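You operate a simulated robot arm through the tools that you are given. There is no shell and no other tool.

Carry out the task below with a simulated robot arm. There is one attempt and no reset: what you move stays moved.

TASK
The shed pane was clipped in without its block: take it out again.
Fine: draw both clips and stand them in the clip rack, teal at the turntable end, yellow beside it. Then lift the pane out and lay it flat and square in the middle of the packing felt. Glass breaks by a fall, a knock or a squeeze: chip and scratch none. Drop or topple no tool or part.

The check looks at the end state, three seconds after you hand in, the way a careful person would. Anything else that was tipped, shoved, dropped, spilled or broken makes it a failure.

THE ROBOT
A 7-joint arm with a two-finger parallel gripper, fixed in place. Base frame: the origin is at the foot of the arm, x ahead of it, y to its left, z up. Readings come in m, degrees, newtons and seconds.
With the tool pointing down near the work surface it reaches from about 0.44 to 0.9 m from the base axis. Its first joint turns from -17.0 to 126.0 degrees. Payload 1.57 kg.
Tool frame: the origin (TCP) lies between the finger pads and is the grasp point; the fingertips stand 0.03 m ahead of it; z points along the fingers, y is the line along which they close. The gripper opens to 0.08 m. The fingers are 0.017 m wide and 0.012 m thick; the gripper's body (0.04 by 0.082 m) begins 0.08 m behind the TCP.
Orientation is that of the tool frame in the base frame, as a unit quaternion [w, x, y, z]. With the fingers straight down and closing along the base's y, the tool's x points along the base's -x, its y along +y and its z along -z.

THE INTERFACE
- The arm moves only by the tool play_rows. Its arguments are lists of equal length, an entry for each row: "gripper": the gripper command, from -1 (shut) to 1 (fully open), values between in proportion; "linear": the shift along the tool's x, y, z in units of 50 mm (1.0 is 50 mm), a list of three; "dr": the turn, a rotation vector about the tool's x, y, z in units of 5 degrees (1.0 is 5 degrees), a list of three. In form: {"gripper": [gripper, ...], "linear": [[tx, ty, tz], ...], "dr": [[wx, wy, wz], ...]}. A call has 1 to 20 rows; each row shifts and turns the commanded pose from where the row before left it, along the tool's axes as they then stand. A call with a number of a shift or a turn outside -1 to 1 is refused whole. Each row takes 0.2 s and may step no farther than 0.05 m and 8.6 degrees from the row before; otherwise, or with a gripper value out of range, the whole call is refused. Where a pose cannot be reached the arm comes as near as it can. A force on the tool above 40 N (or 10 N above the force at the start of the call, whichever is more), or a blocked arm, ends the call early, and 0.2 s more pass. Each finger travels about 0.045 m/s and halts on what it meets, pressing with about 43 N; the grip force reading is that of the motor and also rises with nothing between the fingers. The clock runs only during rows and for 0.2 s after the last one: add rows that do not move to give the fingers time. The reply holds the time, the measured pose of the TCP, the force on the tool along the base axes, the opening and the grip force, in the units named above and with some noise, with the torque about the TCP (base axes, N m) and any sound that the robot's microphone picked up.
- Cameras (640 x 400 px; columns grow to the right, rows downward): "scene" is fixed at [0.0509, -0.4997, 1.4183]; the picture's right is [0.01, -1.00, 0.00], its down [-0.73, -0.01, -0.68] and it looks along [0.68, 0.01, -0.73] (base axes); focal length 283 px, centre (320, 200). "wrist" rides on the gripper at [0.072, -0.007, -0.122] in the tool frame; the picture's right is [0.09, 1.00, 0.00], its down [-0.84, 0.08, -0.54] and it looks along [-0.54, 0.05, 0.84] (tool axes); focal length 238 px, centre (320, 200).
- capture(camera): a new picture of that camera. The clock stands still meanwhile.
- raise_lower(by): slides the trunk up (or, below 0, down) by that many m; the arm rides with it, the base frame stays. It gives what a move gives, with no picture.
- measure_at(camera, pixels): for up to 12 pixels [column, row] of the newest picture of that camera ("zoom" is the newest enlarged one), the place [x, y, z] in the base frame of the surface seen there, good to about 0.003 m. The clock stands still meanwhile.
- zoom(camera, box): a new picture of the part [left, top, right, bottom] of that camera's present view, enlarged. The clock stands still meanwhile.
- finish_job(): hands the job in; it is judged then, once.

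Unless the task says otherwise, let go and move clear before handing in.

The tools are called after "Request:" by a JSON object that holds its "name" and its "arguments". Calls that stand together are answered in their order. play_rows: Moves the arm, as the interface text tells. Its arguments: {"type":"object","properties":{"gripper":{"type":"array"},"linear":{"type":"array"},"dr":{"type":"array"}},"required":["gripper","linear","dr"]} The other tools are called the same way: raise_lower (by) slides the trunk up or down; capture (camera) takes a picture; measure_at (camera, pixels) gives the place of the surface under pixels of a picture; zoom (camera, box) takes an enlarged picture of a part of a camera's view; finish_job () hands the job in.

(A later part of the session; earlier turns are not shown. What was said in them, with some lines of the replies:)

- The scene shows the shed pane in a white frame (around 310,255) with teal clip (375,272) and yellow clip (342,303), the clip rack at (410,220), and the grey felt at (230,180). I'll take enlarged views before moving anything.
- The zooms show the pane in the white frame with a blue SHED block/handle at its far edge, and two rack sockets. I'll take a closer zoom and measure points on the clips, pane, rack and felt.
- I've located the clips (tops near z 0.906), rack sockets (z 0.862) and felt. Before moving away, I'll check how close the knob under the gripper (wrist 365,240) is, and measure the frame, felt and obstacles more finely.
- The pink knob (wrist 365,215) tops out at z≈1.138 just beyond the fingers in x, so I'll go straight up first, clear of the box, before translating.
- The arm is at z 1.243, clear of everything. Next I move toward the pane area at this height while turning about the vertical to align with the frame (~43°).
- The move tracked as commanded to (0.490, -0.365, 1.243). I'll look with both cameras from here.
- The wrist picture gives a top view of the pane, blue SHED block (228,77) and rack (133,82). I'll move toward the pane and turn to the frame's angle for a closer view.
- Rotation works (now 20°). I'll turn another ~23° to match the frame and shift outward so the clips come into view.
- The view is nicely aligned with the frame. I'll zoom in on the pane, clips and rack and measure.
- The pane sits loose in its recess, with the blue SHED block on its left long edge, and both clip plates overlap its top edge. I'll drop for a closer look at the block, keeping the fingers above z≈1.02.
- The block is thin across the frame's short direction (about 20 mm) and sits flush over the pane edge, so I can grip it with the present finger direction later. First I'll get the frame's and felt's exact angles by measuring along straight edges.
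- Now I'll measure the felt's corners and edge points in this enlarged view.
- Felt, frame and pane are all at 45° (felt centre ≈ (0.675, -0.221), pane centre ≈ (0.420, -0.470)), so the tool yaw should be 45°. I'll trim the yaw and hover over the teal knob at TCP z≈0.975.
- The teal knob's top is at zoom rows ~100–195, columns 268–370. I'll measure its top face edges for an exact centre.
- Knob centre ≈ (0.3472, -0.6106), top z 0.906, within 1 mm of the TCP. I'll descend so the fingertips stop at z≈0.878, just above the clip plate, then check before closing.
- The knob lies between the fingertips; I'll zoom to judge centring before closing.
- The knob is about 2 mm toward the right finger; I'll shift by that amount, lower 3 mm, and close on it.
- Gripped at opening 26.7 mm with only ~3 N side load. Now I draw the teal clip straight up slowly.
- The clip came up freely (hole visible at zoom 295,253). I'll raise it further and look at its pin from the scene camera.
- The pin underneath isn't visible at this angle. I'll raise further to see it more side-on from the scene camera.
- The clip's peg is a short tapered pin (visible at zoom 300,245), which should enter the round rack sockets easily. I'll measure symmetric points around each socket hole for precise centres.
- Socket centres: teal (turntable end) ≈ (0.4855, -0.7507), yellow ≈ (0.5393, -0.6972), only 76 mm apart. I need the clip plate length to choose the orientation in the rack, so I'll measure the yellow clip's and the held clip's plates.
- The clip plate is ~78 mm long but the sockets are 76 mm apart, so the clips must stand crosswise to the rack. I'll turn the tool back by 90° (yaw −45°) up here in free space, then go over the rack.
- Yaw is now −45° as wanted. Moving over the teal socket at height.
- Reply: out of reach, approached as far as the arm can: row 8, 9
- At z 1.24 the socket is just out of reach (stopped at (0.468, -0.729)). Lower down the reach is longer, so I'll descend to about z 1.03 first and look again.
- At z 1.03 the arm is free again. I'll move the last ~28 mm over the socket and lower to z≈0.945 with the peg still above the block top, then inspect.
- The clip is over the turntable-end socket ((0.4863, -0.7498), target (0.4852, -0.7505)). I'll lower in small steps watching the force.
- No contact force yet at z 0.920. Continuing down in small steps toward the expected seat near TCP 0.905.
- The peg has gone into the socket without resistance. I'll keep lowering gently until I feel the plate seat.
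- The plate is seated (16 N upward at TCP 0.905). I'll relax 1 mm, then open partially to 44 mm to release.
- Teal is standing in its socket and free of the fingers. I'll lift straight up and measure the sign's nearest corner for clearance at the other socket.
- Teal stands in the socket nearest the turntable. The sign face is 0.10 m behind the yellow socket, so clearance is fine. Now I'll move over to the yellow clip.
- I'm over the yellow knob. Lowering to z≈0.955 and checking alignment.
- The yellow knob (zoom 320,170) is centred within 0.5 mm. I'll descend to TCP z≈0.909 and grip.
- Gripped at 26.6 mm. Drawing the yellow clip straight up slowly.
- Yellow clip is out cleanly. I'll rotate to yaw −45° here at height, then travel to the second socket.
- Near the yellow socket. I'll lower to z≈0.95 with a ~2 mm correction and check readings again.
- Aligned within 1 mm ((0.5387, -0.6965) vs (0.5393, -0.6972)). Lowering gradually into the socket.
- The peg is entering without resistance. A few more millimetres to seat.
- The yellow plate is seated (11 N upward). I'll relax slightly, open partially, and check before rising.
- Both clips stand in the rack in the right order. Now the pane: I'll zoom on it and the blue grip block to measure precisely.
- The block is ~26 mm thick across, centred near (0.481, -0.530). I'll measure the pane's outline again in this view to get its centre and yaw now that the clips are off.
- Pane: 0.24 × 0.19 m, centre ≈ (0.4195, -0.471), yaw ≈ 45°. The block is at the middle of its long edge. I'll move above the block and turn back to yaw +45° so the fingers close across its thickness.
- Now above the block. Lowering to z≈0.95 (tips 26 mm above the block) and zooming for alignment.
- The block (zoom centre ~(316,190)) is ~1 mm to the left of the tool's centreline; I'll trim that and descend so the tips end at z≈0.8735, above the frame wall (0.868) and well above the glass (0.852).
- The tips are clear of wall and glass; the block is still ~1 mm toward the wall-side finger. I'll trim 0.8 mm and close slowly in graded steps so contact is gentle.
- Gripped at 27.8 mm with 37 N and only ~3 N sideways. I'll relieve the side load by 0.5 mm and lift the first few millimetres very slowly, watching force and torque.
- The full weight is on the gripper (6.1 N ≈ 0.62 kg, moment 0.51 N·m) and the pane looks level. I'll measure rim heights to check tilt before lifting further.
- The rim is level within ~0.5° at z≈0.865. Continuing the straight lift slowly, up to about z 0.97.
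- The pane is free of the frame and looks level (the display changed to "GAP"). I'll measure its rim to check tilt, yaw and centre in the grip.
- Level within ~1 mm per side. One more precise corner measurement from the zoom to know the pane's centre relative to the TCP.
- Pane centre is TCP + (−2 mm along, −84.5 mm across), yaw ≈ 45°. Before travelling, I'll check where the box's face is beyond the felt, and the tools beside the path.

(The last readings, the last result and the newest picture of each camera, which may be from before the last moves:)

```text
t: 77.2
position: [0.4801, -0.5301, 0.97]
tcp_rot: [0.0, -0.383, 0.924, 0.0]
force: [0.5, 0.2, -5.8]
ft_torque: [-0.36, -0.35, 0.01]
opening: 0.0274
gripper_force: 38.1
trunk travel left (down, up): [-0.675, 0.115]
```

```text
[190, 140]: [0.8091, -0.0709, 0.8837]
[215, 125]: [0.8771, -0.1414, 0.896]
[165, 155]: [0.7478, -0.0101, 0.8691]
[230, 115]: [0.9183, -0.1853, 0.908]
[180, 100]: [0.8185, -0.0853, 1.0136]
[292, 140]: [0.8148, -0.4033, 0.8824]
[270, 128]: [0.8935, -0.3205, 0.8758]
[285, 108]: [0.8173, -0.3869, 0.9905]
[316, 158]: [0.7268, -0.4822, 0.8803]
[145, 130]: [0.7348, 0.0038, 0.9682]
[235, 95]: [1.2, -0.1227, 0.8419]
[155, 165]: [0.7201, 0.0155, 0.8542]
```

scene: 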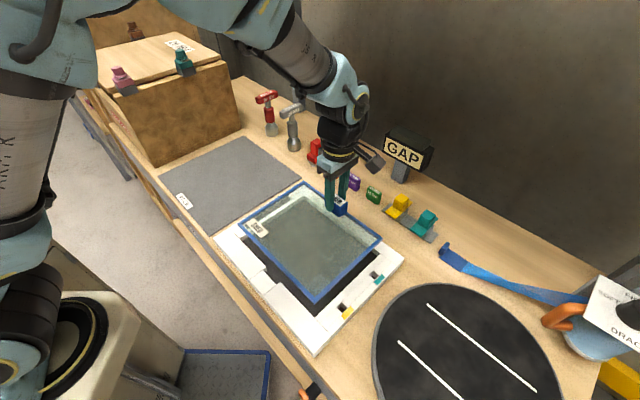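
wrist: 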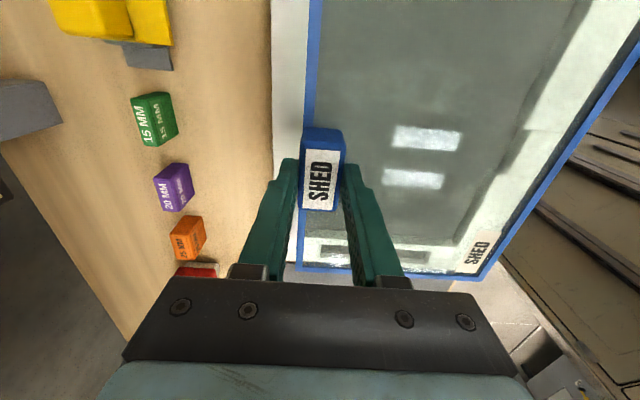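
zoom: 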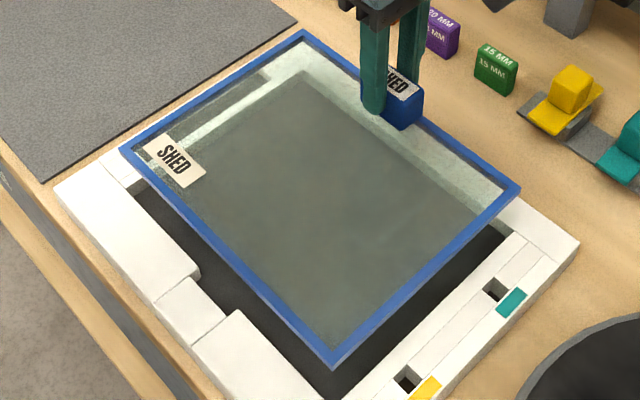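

The box face is 8 cm beyond where the pane will end, and the hammers are over 6 cm to the side of the gripper's path. Carrying the pane along its long axis to above the felt with a smooth speed ramp.

Request:
{"name": "play_rows", "arguments": {"gripper": [-1, -1, -1, -1, -1, -1, -1, -1, -1, -1, -1, -1, -1, -1, -1, -1, -1, -1, -1], "linear": [[-0.1, 0, 0], [-0.2, 0, 0], [-0.3, 0, 0], [-0.4, 0, 0], [-0.45, -0.02, 0], [-0.5, -0.02, 0], [-0.5, -0.02, 0], [-0.5, -0.01, 0], [-0.5, 0, 0], [-0.5, 0, 0], [-0.5, 0, 0], [-0.5, 0, 0], [-0.5, 0, 0], [-0.5, 0, 0], [-0.45, 0, 0], [-0.35, 0, 0], [-0.25, 0, 0], [-0.15, 0, 0], [0, 0, 0]], "dr": [[0, 0, 0], [0, 0, 0], [0, 0, 0], [0, 0, 0], [0, 0, 0], [0, 0, 0], [0, 0, 0], [0, 0, 0], [0, 0, 0], [0, 0, 0], [0, 0, 0], [0, 0, 0], [0, 0, 0], [0, 0, 0], [0, 0, 0], [0, 0, 0], [0, 0, 0], [0, 0, 0], [0, 0, 0]]}}

Request:
{"name": "capture", "arguments": {"camera": "scene"}}

Request:
{"name": "capture", "arguments": {"camera": "wrist"}}

```text
t: 81.2
position: [0.7353, -0.2828, 0.9701]
tcp_rot: [0.001, -0.383, 0.924, 0.0]
force: [-0.4, 0.4, -6.1]
ft_torque: [-0.34, -0.34, 0.0]
opening: 0.0279
gripper_force: 38.0
trunk travel left (down, up): [-0.675, 0.115]
```

```text
taken
```

scene: 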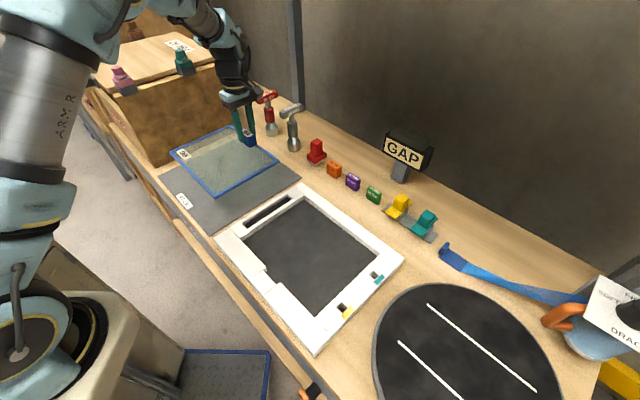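

```text
taken
```

wrist: 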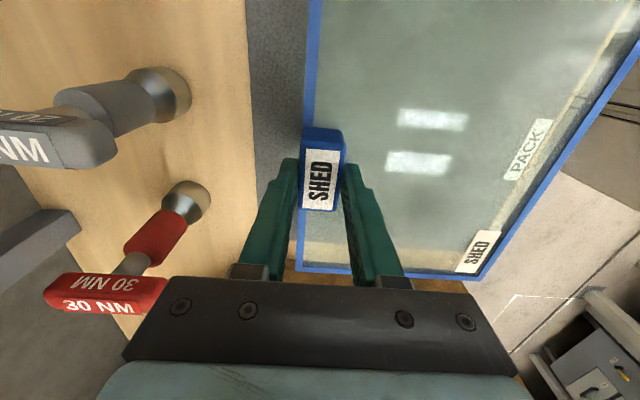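

The pane is over the felt. I'll measure the pane's corners and visible felt corners from the zoomed scene to trim the position.

Request:
{"name": "zoom", "arguments": {"camera": "scene", "box": [150, 110, 310, 240]}}

```text
3.08 times, centred on (230, 175) of scene
```

zoom: 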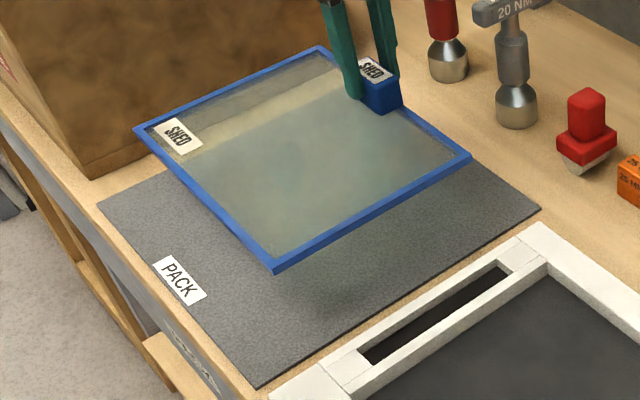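

Request:
{"name": "measure_at", "arguments": {"camera": "zoom", "pixels": [[320, 48], [466, 156], [274, 265], [138, 129], [225, 87], [205, 195], [370, 211], [430, 128]]}}

Request:
{"name": "measure_at", "arguments": {"camera": "zoom", "pixels": [[536, 209], [259, 384], [101, 204], [400, 296], [330, 340], [470, 252], [180, 295], [215, 335], [140, 250], [500, 183], [130, 190], [290, 366]]}}

```text
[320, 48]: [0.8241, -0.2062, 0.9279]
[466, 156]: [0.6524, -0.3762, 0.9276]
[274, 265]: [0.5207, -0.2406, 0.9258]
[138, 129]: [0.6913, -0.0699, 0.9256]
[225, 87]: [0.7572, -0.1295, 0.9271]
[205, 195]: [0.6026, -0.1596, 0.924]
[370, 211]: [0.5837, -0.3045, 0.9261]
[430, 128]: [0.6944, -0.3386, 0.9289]
```

```text
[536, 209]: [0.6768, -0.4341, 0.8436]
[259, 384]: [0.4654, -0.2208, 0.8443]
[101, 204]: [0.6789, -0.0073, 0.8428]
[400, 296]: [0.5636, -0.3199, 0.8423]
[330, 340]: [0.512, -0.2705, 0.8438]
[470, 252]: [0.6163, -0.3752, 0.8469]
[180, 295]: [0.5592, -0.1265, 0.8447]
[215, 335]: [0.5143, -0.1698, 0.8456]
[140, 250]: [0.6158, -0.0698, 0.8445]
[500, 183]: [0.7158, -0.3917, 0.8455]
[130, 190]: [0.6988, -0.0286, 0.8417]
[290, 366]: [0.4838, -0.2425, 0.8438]
```

Pane centre vs felt centre: about 4 mm short along the long axis, and within 1 mm across; yaw agrees within ~0.5°. I'll trim that and lower to about 13 mm above the felt.

Request:
{"name": "play_rows", "arguments": {"gripper": [-1, -1, -1, -1, -1, -1, -1, -1], "linear": [[-0.074, -0.01, 0], [0, 0, 0.1], [0, 0, 0.2], [0, 0, 0.25], [0, 0, 0.25], [0, 0, 0.2], [0, 0, 0.1], [0, 0, 0.06]], "dr": [[0, 0, 0], [0, 0, 0], [0, 0, 0], [0, 0, 0], [0, 0, 0], [0, 0, 0], [0, 0, 0], [0, 0, 0]]}}

Request:
{"name": "zoom", "arguments": {"camera": "scene", "box": [150, 110, 310, 240]}}

Request:
{"name": "measure_at", "arguments": {"camera": "zoom", "pixels": [[330, 80], [475, 182], [290, 290], [150, 160]]}}

```text
t: 83.0
position: [0.7394, -0.2794, 0.9115]
tcp_rot: [0.0, -0.383, 0.924, -0.001]
force: [0.2, -0.3, -7.2]
ft_torque: [-0.34, -0.36, -0.03]
opening: 0.0276
gripper_force: 38.3
trunk travel left (down, up): [-0.675, 0.115]
```

```text
3.08 times, centred on (230, 175) of scene
```

zoom: 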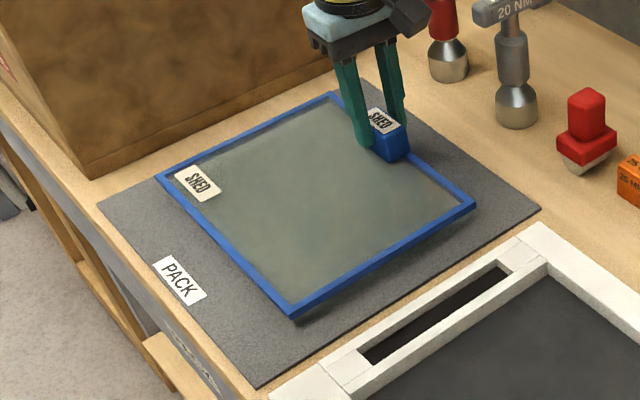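

```text
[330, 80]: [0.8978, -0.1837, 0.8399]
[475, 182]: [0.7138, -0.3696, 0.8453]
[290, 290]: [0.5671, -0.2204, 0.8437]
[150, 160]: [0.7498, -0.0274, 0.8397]
```

The pane hovers close over the felt. Measuring its actual corners in this zoom (334,95), (472,206), (293,310), (160,178).

Request:
{"name": "measure_at", "arguments": {"camera": "zoom", "pixels": [[333, 96], [471, 206], [293, 308], [160, 178], [245, 135], [225, 243], [380, 257], [435, 178]]}}

```text
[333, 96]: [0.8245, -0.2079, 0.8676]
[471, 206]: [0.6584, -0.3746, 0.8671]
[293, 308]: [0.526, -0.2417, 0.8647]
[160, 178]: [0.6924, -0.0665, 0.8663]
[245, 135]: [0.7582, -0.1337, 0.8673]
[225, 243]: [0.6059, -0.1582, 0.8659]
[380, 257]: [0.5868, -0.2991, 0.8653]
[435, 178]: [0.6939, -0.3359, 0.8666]
```

Pane centre now ≈ (0.675, -0.223), within ~1.5 mm of the felt's centre. Lowering slowly toward contact, watching the load.

Request:
{"name": "play_rows", "arguments": {"gripper": [-1, -1, -1, -1], "linear": [[0, 0, 0.04], [0, 0, 0.04], [0, 0, 0.04], [0, 0, 0.03]], "dr": [[0, 0, 0], [0, 0, 0], [0, 0, 0], [0, 0, 0]]}}

```text
t: 84.0
position: [0.7398, -0.2778, 0.9046]
tcp_rot: [0.0, -0.383, 0.924, 0.0]
force: [-0.2, -0.2, -6.4]
ft_torque: [-0.36, -0.34, -0.01]
opening: 0.0277
gripper_force: 37.9
trunk travel left (down, up): [-0.675, 0.115]
```

Request:
{"name": "zoom", "arguments": {"camera": "scene", "box": [190, 150, 290, 220]}}

Request:
{"name": "play_rows", "arguments": {"gripper": [-1, -1], "linear": [[0, 0, 0.02], [0, 0, 0.02]], "dr": [[0, 0, 0], [0, 0, 0]]}}

```text
5.71 times, centred on (240, 185) of scene
```

zoom: 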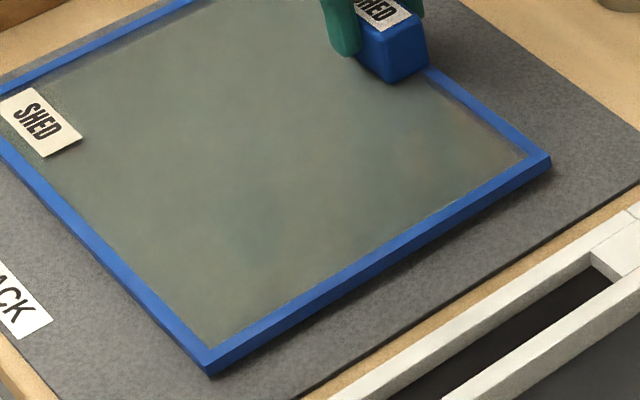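

```text
t: 84.6
position: [0.7404, -0.2773, 0.9023]
tcp_rot: [0.0, -0.382, 0.924, 0.0]
force: [-0.3, 0.1, -5.3]
ft_torque: [-0.34, -0.37, -0.01]
opening: 0.0276
gripper_force: 37.6
trunk travel left (down, up): [-0.675, 0.115]
```

Still carrying nearly full weight at z 0.902. Continuing in 1 mm steps.

Request:
{"name": "play_rows", "arguments": {"gripper": [-1, -1], "linear": [[0, 0, 0.02], [0, 0, 0.01]], "dr": [[0, 0, 0], [0, 0, 0]]}}

```text
t: 85.2
position: [0.7401, -0.277, 0.902]
tcp_rot: [0.0, -0.383, 0.924, 0.0]
force: [-0.2, 0.8, -6.3]
ft_torque: [-0.33, -0.33, -0.01]
opening: 0.0277
gripper_force: 38.4
trunk travel left (down, up): [-0.675, 0.115]
```

Request:
{"name": "play_rows", "arguments": {"gripper": [-1, -1], "linear": [[0, 0, 0.02], [0, 0, 0.01]], "dr": [[0, 0, 0], [0, 0, 0]]}}

```text
t: 85.8
position: [0.7399, -0.2776, 0.9005]
tcp_rot: [0.0, -0.383, 0.924, 0.0]
force: [-0.5, 0.5, -5.9]
ft_torque: [-0.33, -0.38, -0.01]
opening: 0.0277
gripper_force: 37.7
trunk travel left (down, up): [-0.675, 0.115]
```

Request:
{"name": "play_rows", "arguments": {"gripper": [-1, -1], "linear": [[0, 0, 0.02], [0, 0, 0.01]], "dr": [[0, 0, 0], [0, 0, 0]]}}

Request:
{"name": "zoom", "arguments": {"camera": "scene", "box": [150, 125, 310, 245]}}

```text
t: 86.4
position: [0.7398, -0.2777, 0.8992]
tcp_rot: [-0.001, -0.382, 0.924, 0.0]
force: [0.1, -0.1, -6.1]
ft_torque: [-0.34, -0.32, -0.02]
opening: 0.0278
gripper_force: 37.9
trunk travel left (down, up): [-0.675, 0.115]
```

```text
3.33 times, centred on (230, 185) of scene
```

zoom: 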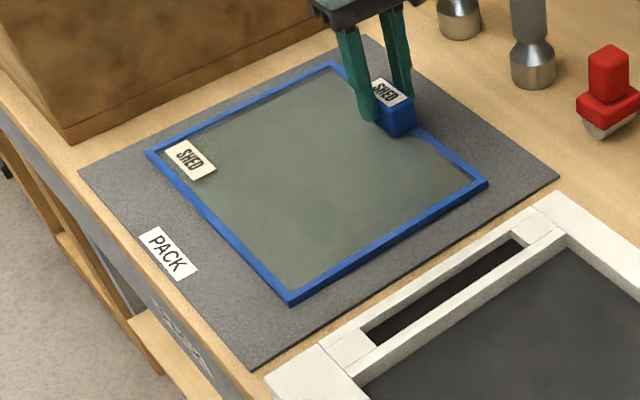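

Still fully carried at z 0.899, so the rim's underside is just above the felt. I'll measure both outlines once more while it's this low.

Request:
{"name": "measure_at", "arguments": {"camera": "zoom", "pixels": [[333, 66], [483, 181], [291, 294], [151, 153], [237, 111], [215, 222], [388, 238], [445, 152]]}}

Request:
{"name": "measure_at", "arguments": {"camera": "zoom", "pixels": [[367, 39], [553, 178], [254, 365], [83, 174], [410, 267], [340, 311], [130, 228], [180, 282], [460, 107], [510, 144], [290, 71], [160, 134]]}}

```text
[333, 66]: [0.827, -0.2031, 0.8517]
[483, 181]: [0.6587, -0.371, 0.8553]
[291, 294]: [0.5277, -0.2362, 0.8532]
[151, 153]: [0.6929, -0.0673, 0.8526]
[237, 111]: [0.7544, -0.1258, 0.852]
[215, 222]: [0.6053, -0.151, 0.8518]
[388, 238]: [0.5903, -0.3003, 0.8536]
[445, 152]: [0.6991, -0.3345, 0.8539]
```

```text
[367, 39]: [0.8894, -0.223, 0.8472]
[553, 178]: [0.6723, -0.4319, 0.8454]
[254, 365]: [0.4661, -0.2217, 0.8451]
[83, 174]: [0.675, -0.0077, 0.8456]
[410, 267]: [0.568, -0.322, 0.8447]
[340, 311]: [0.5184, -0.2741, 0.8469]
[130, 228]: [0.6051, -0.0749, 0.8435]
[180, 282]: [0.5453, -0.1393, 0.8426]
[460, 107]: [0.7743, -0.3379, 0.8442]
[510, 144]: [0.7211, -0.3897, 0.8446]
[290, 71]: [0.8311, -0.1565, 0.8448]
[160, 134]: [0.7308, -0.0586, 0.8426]
```

Pane centre (0.6766, -0.2194) versus felt centre (0.6757, -0.2211): within 2 mm, and square. Continuing down in small steps until the felt takes the load.

Request:
{"name": "play_rows", "arguments": {"gripper": [-1, -1], "linear": [[0, 0, 0.02], [0, 0, 0.01]], "dr": [[0, 0, 0], [0, 0, 0]]}}

```text
t: 87.0
position: [0.7397, -0.278, 0.8959]
tcp_rot: [0.001, -0.384, 0.923, -0.001]
force: [2.9, -1.9, 1.6]
ft_torque: [0.19, 0.39, -0.04]
opening: 0.0279
gripper_force: 38.3
trunk travel left (down, up): [-0.675, 0.115]
```

The felt has taken the pane (force went from −6 to +1.6 N). I'll ease up 0.4 mm to unload, then open slowly.

Request:
{"name": "play_rows", "arguments": {"gripper": [-1, -1], "linear": [[0, 0, -0.008], [0, 0, 0]], "dr": [[0, 0, 0], [0, 0, 0]]}}

```text
t: 87.6
position: [0.7404, -0.2772, 0.8974]
tcp_rot: [0.0, -0.383, 0.924, -0.001]
force: [2.9, -2.0, 1.0]
ft_torque: [0.03, -0.09, -0.03]
opening: 0.0275
gripper_force: 38.2
trunk travel left (down, up): [-0.675, 0.115]
```

Load and torque are near zero: the pane lies on the felt. Releasing gradually.

Request:
{"name": "play_rows", "arguments": {"gripper": [-1, -0.3, -0.25, -0.18, -0.1, 0.05, 0.2, 0.2], "linear": [[0, -0.008, 0], [0, 0, 0], [0, 0, 0], [0, 0, 0], [0, 0, 0], [0, 0, 0], [0, 0, 0], [0, 0, 0]], "dr": [[0, 0, 0], [0, 0, 0], [0, 0, 0], [0, 0, 0], [0, 0, 0], [0, 0, 0], [0, 0, 0], [0, 0, 0]]}}

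Request:
{"name": "zoom", "arguments": {"camera": "scene", "box": [150, 125, 310, 245]}}

Request:
{"name": "capture", "arguments": {"camera": "wrist"}}

```text
t: 89.4
position: [0.7385, -0.2784, 0.8962]
tcp_rot: [0.0, -0.382, 0.924, 0.0]
force: [1.5, 0.5, 0.5]
ft_torque: [-0.03, -0.01, -0.04]
opening: 0.0481
gripper_force: 0.1
trunk travel left (down, up): [-0.675, 0.115]
```

```text
3.33 times, centred on (230, 185) of scene
```

zoom: 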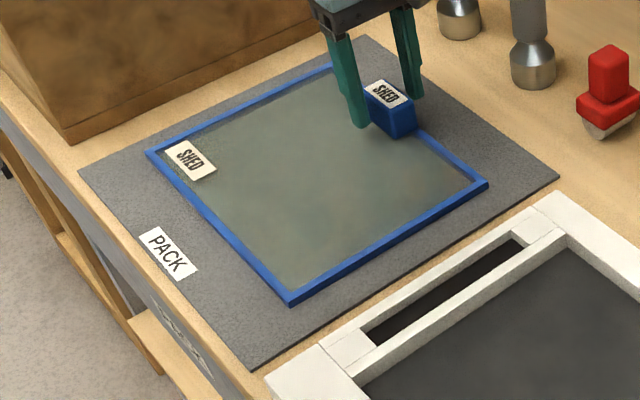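

```text
taken
```

wrist: 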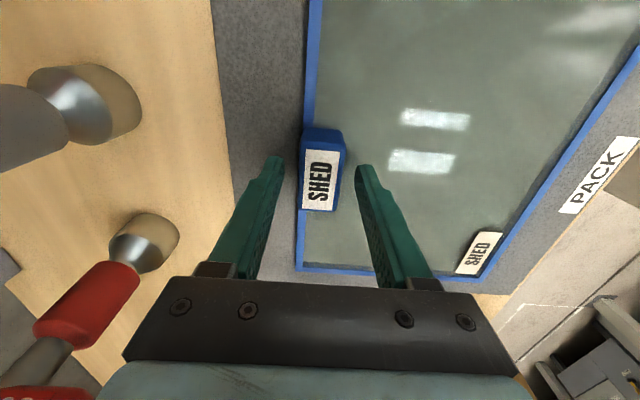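

The fingers are free on both sides of the block and the pane lies flat. Rising straight up, clear of everything.

Request:
{"name": "play_rows", "arguments": {"gripper": [0.2, 0.2, 0.2, 0.2, 0.2, 0.2, 0.2], "linear": [[0, 0, -0.05], [0, 0, -0.15], [0, 0, -0.3], [0, 0, -0.5], [0, 0, -0.7], [0, 0, -0.7], [0, 0, -0.4]], "dr": [[0, 0, 0], [0, 0, 0], [0, 0, 0], [0, 0, 0], [0, 0, 0], [0, 0, 0], [0, 0, 0]]}}

Request:
{"name": "capture", "arguments": {"camera": "scene"}}

Request:
{"name": "zoom", "arguments": {"camera": "scene", "box": [150, 125, 310, 245]}}

Request:
{"name": "measure_at", "arguments": {"camera": "zoom", "pixels": [[333, 66], [483, 182], [291, 295], [151, 153], [367, 39], [553, 178], [254, 365], [83, 174], [405, 271], [110, 206], [462, 108], [250, 90]]}}

```text
t: 91.0
position: [0.7397, -0.2781, 1.0357]
tcp_rot: [-0.001, -0.382, 0.924, -0.001]
force: [-0.9, -0.3, 0.3]
ft_torque: [-0.02, -0.01, -0.04]
opening: 0.0478
gripper_force: 0.1
trunk travel left (down, up): [-0.675, 0.115]
```

```text
taken
```

scene: 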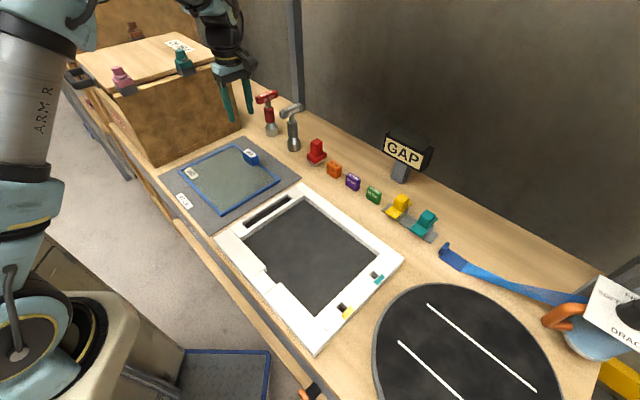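

```text
3.33 times, centred on (230, 185) of scene
```

zoom: 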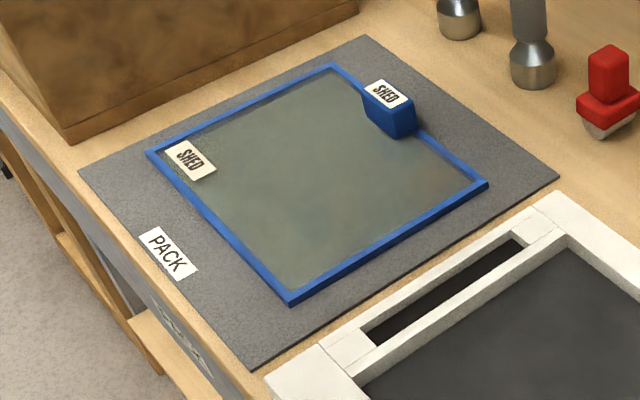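

```text
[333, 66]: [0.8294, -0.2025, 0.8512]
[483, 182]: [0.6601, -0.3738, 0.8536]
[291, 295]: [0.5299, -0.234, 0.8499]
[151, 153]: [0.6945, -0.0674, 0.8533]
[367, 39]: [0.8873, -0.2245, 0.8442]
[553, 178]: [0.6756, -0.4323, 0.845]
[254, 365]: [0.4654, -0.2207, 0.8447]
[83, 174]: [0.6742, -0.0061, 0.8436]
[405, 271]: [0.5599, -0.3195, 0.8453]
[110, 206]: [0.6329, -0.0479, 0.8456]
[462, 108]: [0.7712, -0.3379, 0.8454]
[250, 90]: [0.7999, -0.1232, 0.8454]
```

The pane rests flat and centred on the felt within ~3 mm, square within 0.5°. I'll rise further to move clear and take a final overhead check.

Request:
{"name": "play_rows", "arguments": {"gripper": [0.2, 0.2, 0.2, 0.2, 0.2, 0.2, 0.2], "linear": [[0, 0, -0.3], [0, 0, -0.6], [0, 0, -0.8], [0.4, 0, -0.6], [0.7, 0, -0.3], [0.7, 0, 0], [0.4, 0, 0]], "dr": [[0, 0, 0], [0, 0, 0], [0, 0, 0], [0, 0, 0], [0, 0, 0], [0, 0, 0], [0, 0, 0]]}}

Request:
{"name": "capture", "arguments": {"camera": "wrist"}}

Request:
{"name": "capture", "arguments": {"camera": "scene"}}

Request:
{"name": "zoom", "arguments": {"camera": "scene", "box": [370, 170, 450, 250]}}

```text
t: 92.6
position: [0.662, -0.354, 1.1667]
tcp_rot: [0.0, -0.383, 0.924, 0.001]
force: [1.2, 0.1, 0.3]
ft_torque: [-0.01, 0.02, 0.0]
opening: 0.0479
gripper_force: 0.0
trunk travel left (down, up): [-0.675, 0.115]
```

```text
taken
```

wrist: 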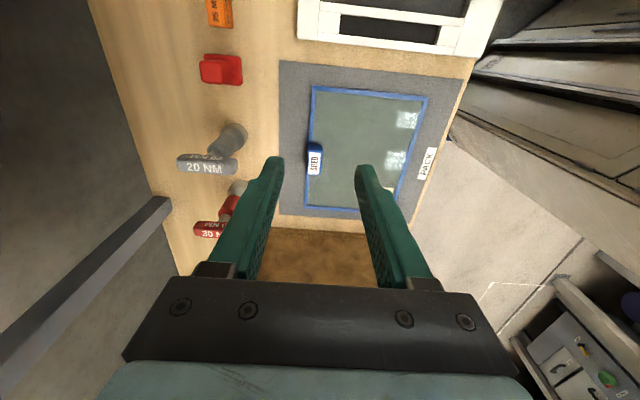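

```text
taken
```

scene: 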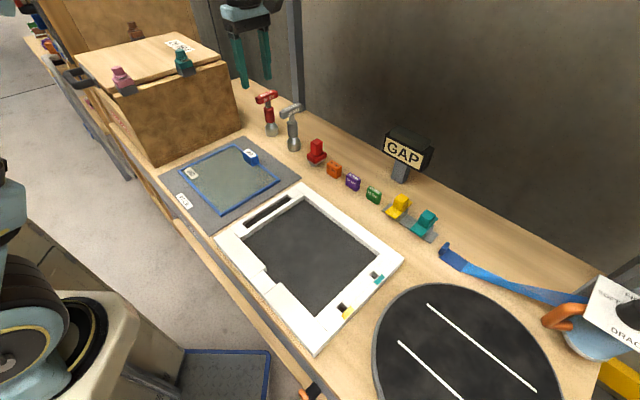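

```text
5.00 times, centred on (410, 210) of scene
```

zoom: 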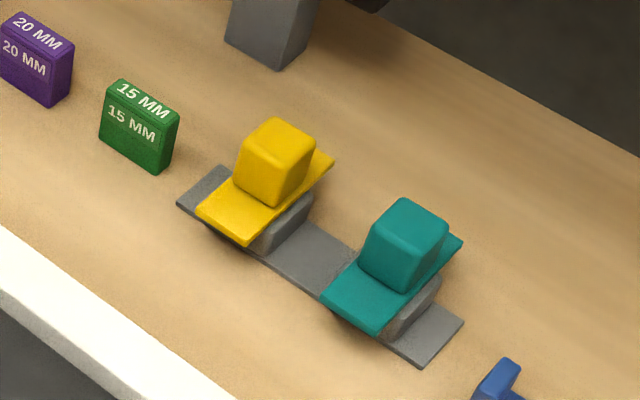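

The final views show the pane flat, square and centred on the felt (wrist 368,150), with yellow and teal standing level in the rack, teal at the turntable end. Nothing else was disturbed and the gripper is clear, so I'm handing in.

Request:
{"name": "finish_job", "arguments": {}}

```text
The job is handed in.
```

The pane is out and lying flat on the packing felt, and both clips are standing in the clip rack. I've handed the job in; the check's verdict hasn't come back.

- **Clips:** teal is in the socket at the turntable end, with yellow beside it. Each peg went in fully. They stand crosswise to the rack because the plates are slightly longer than the socket spacing, so lengthwise they would have overlapped.
- **Pane:** I lifted it by its blue SHED grip block, so the fingers never squeezed the glass. It lies within about 3 mm of the felt's centre and is square to well within a degree. I set it down gently, with no drop.
- **Surroundings:** the last pictures show nothing tipped or shoved, and no chips or scratches. The arm is clear of everything.

The sign by the rack changed from "15 MM" to "GAP" when the pane came out of the frame.
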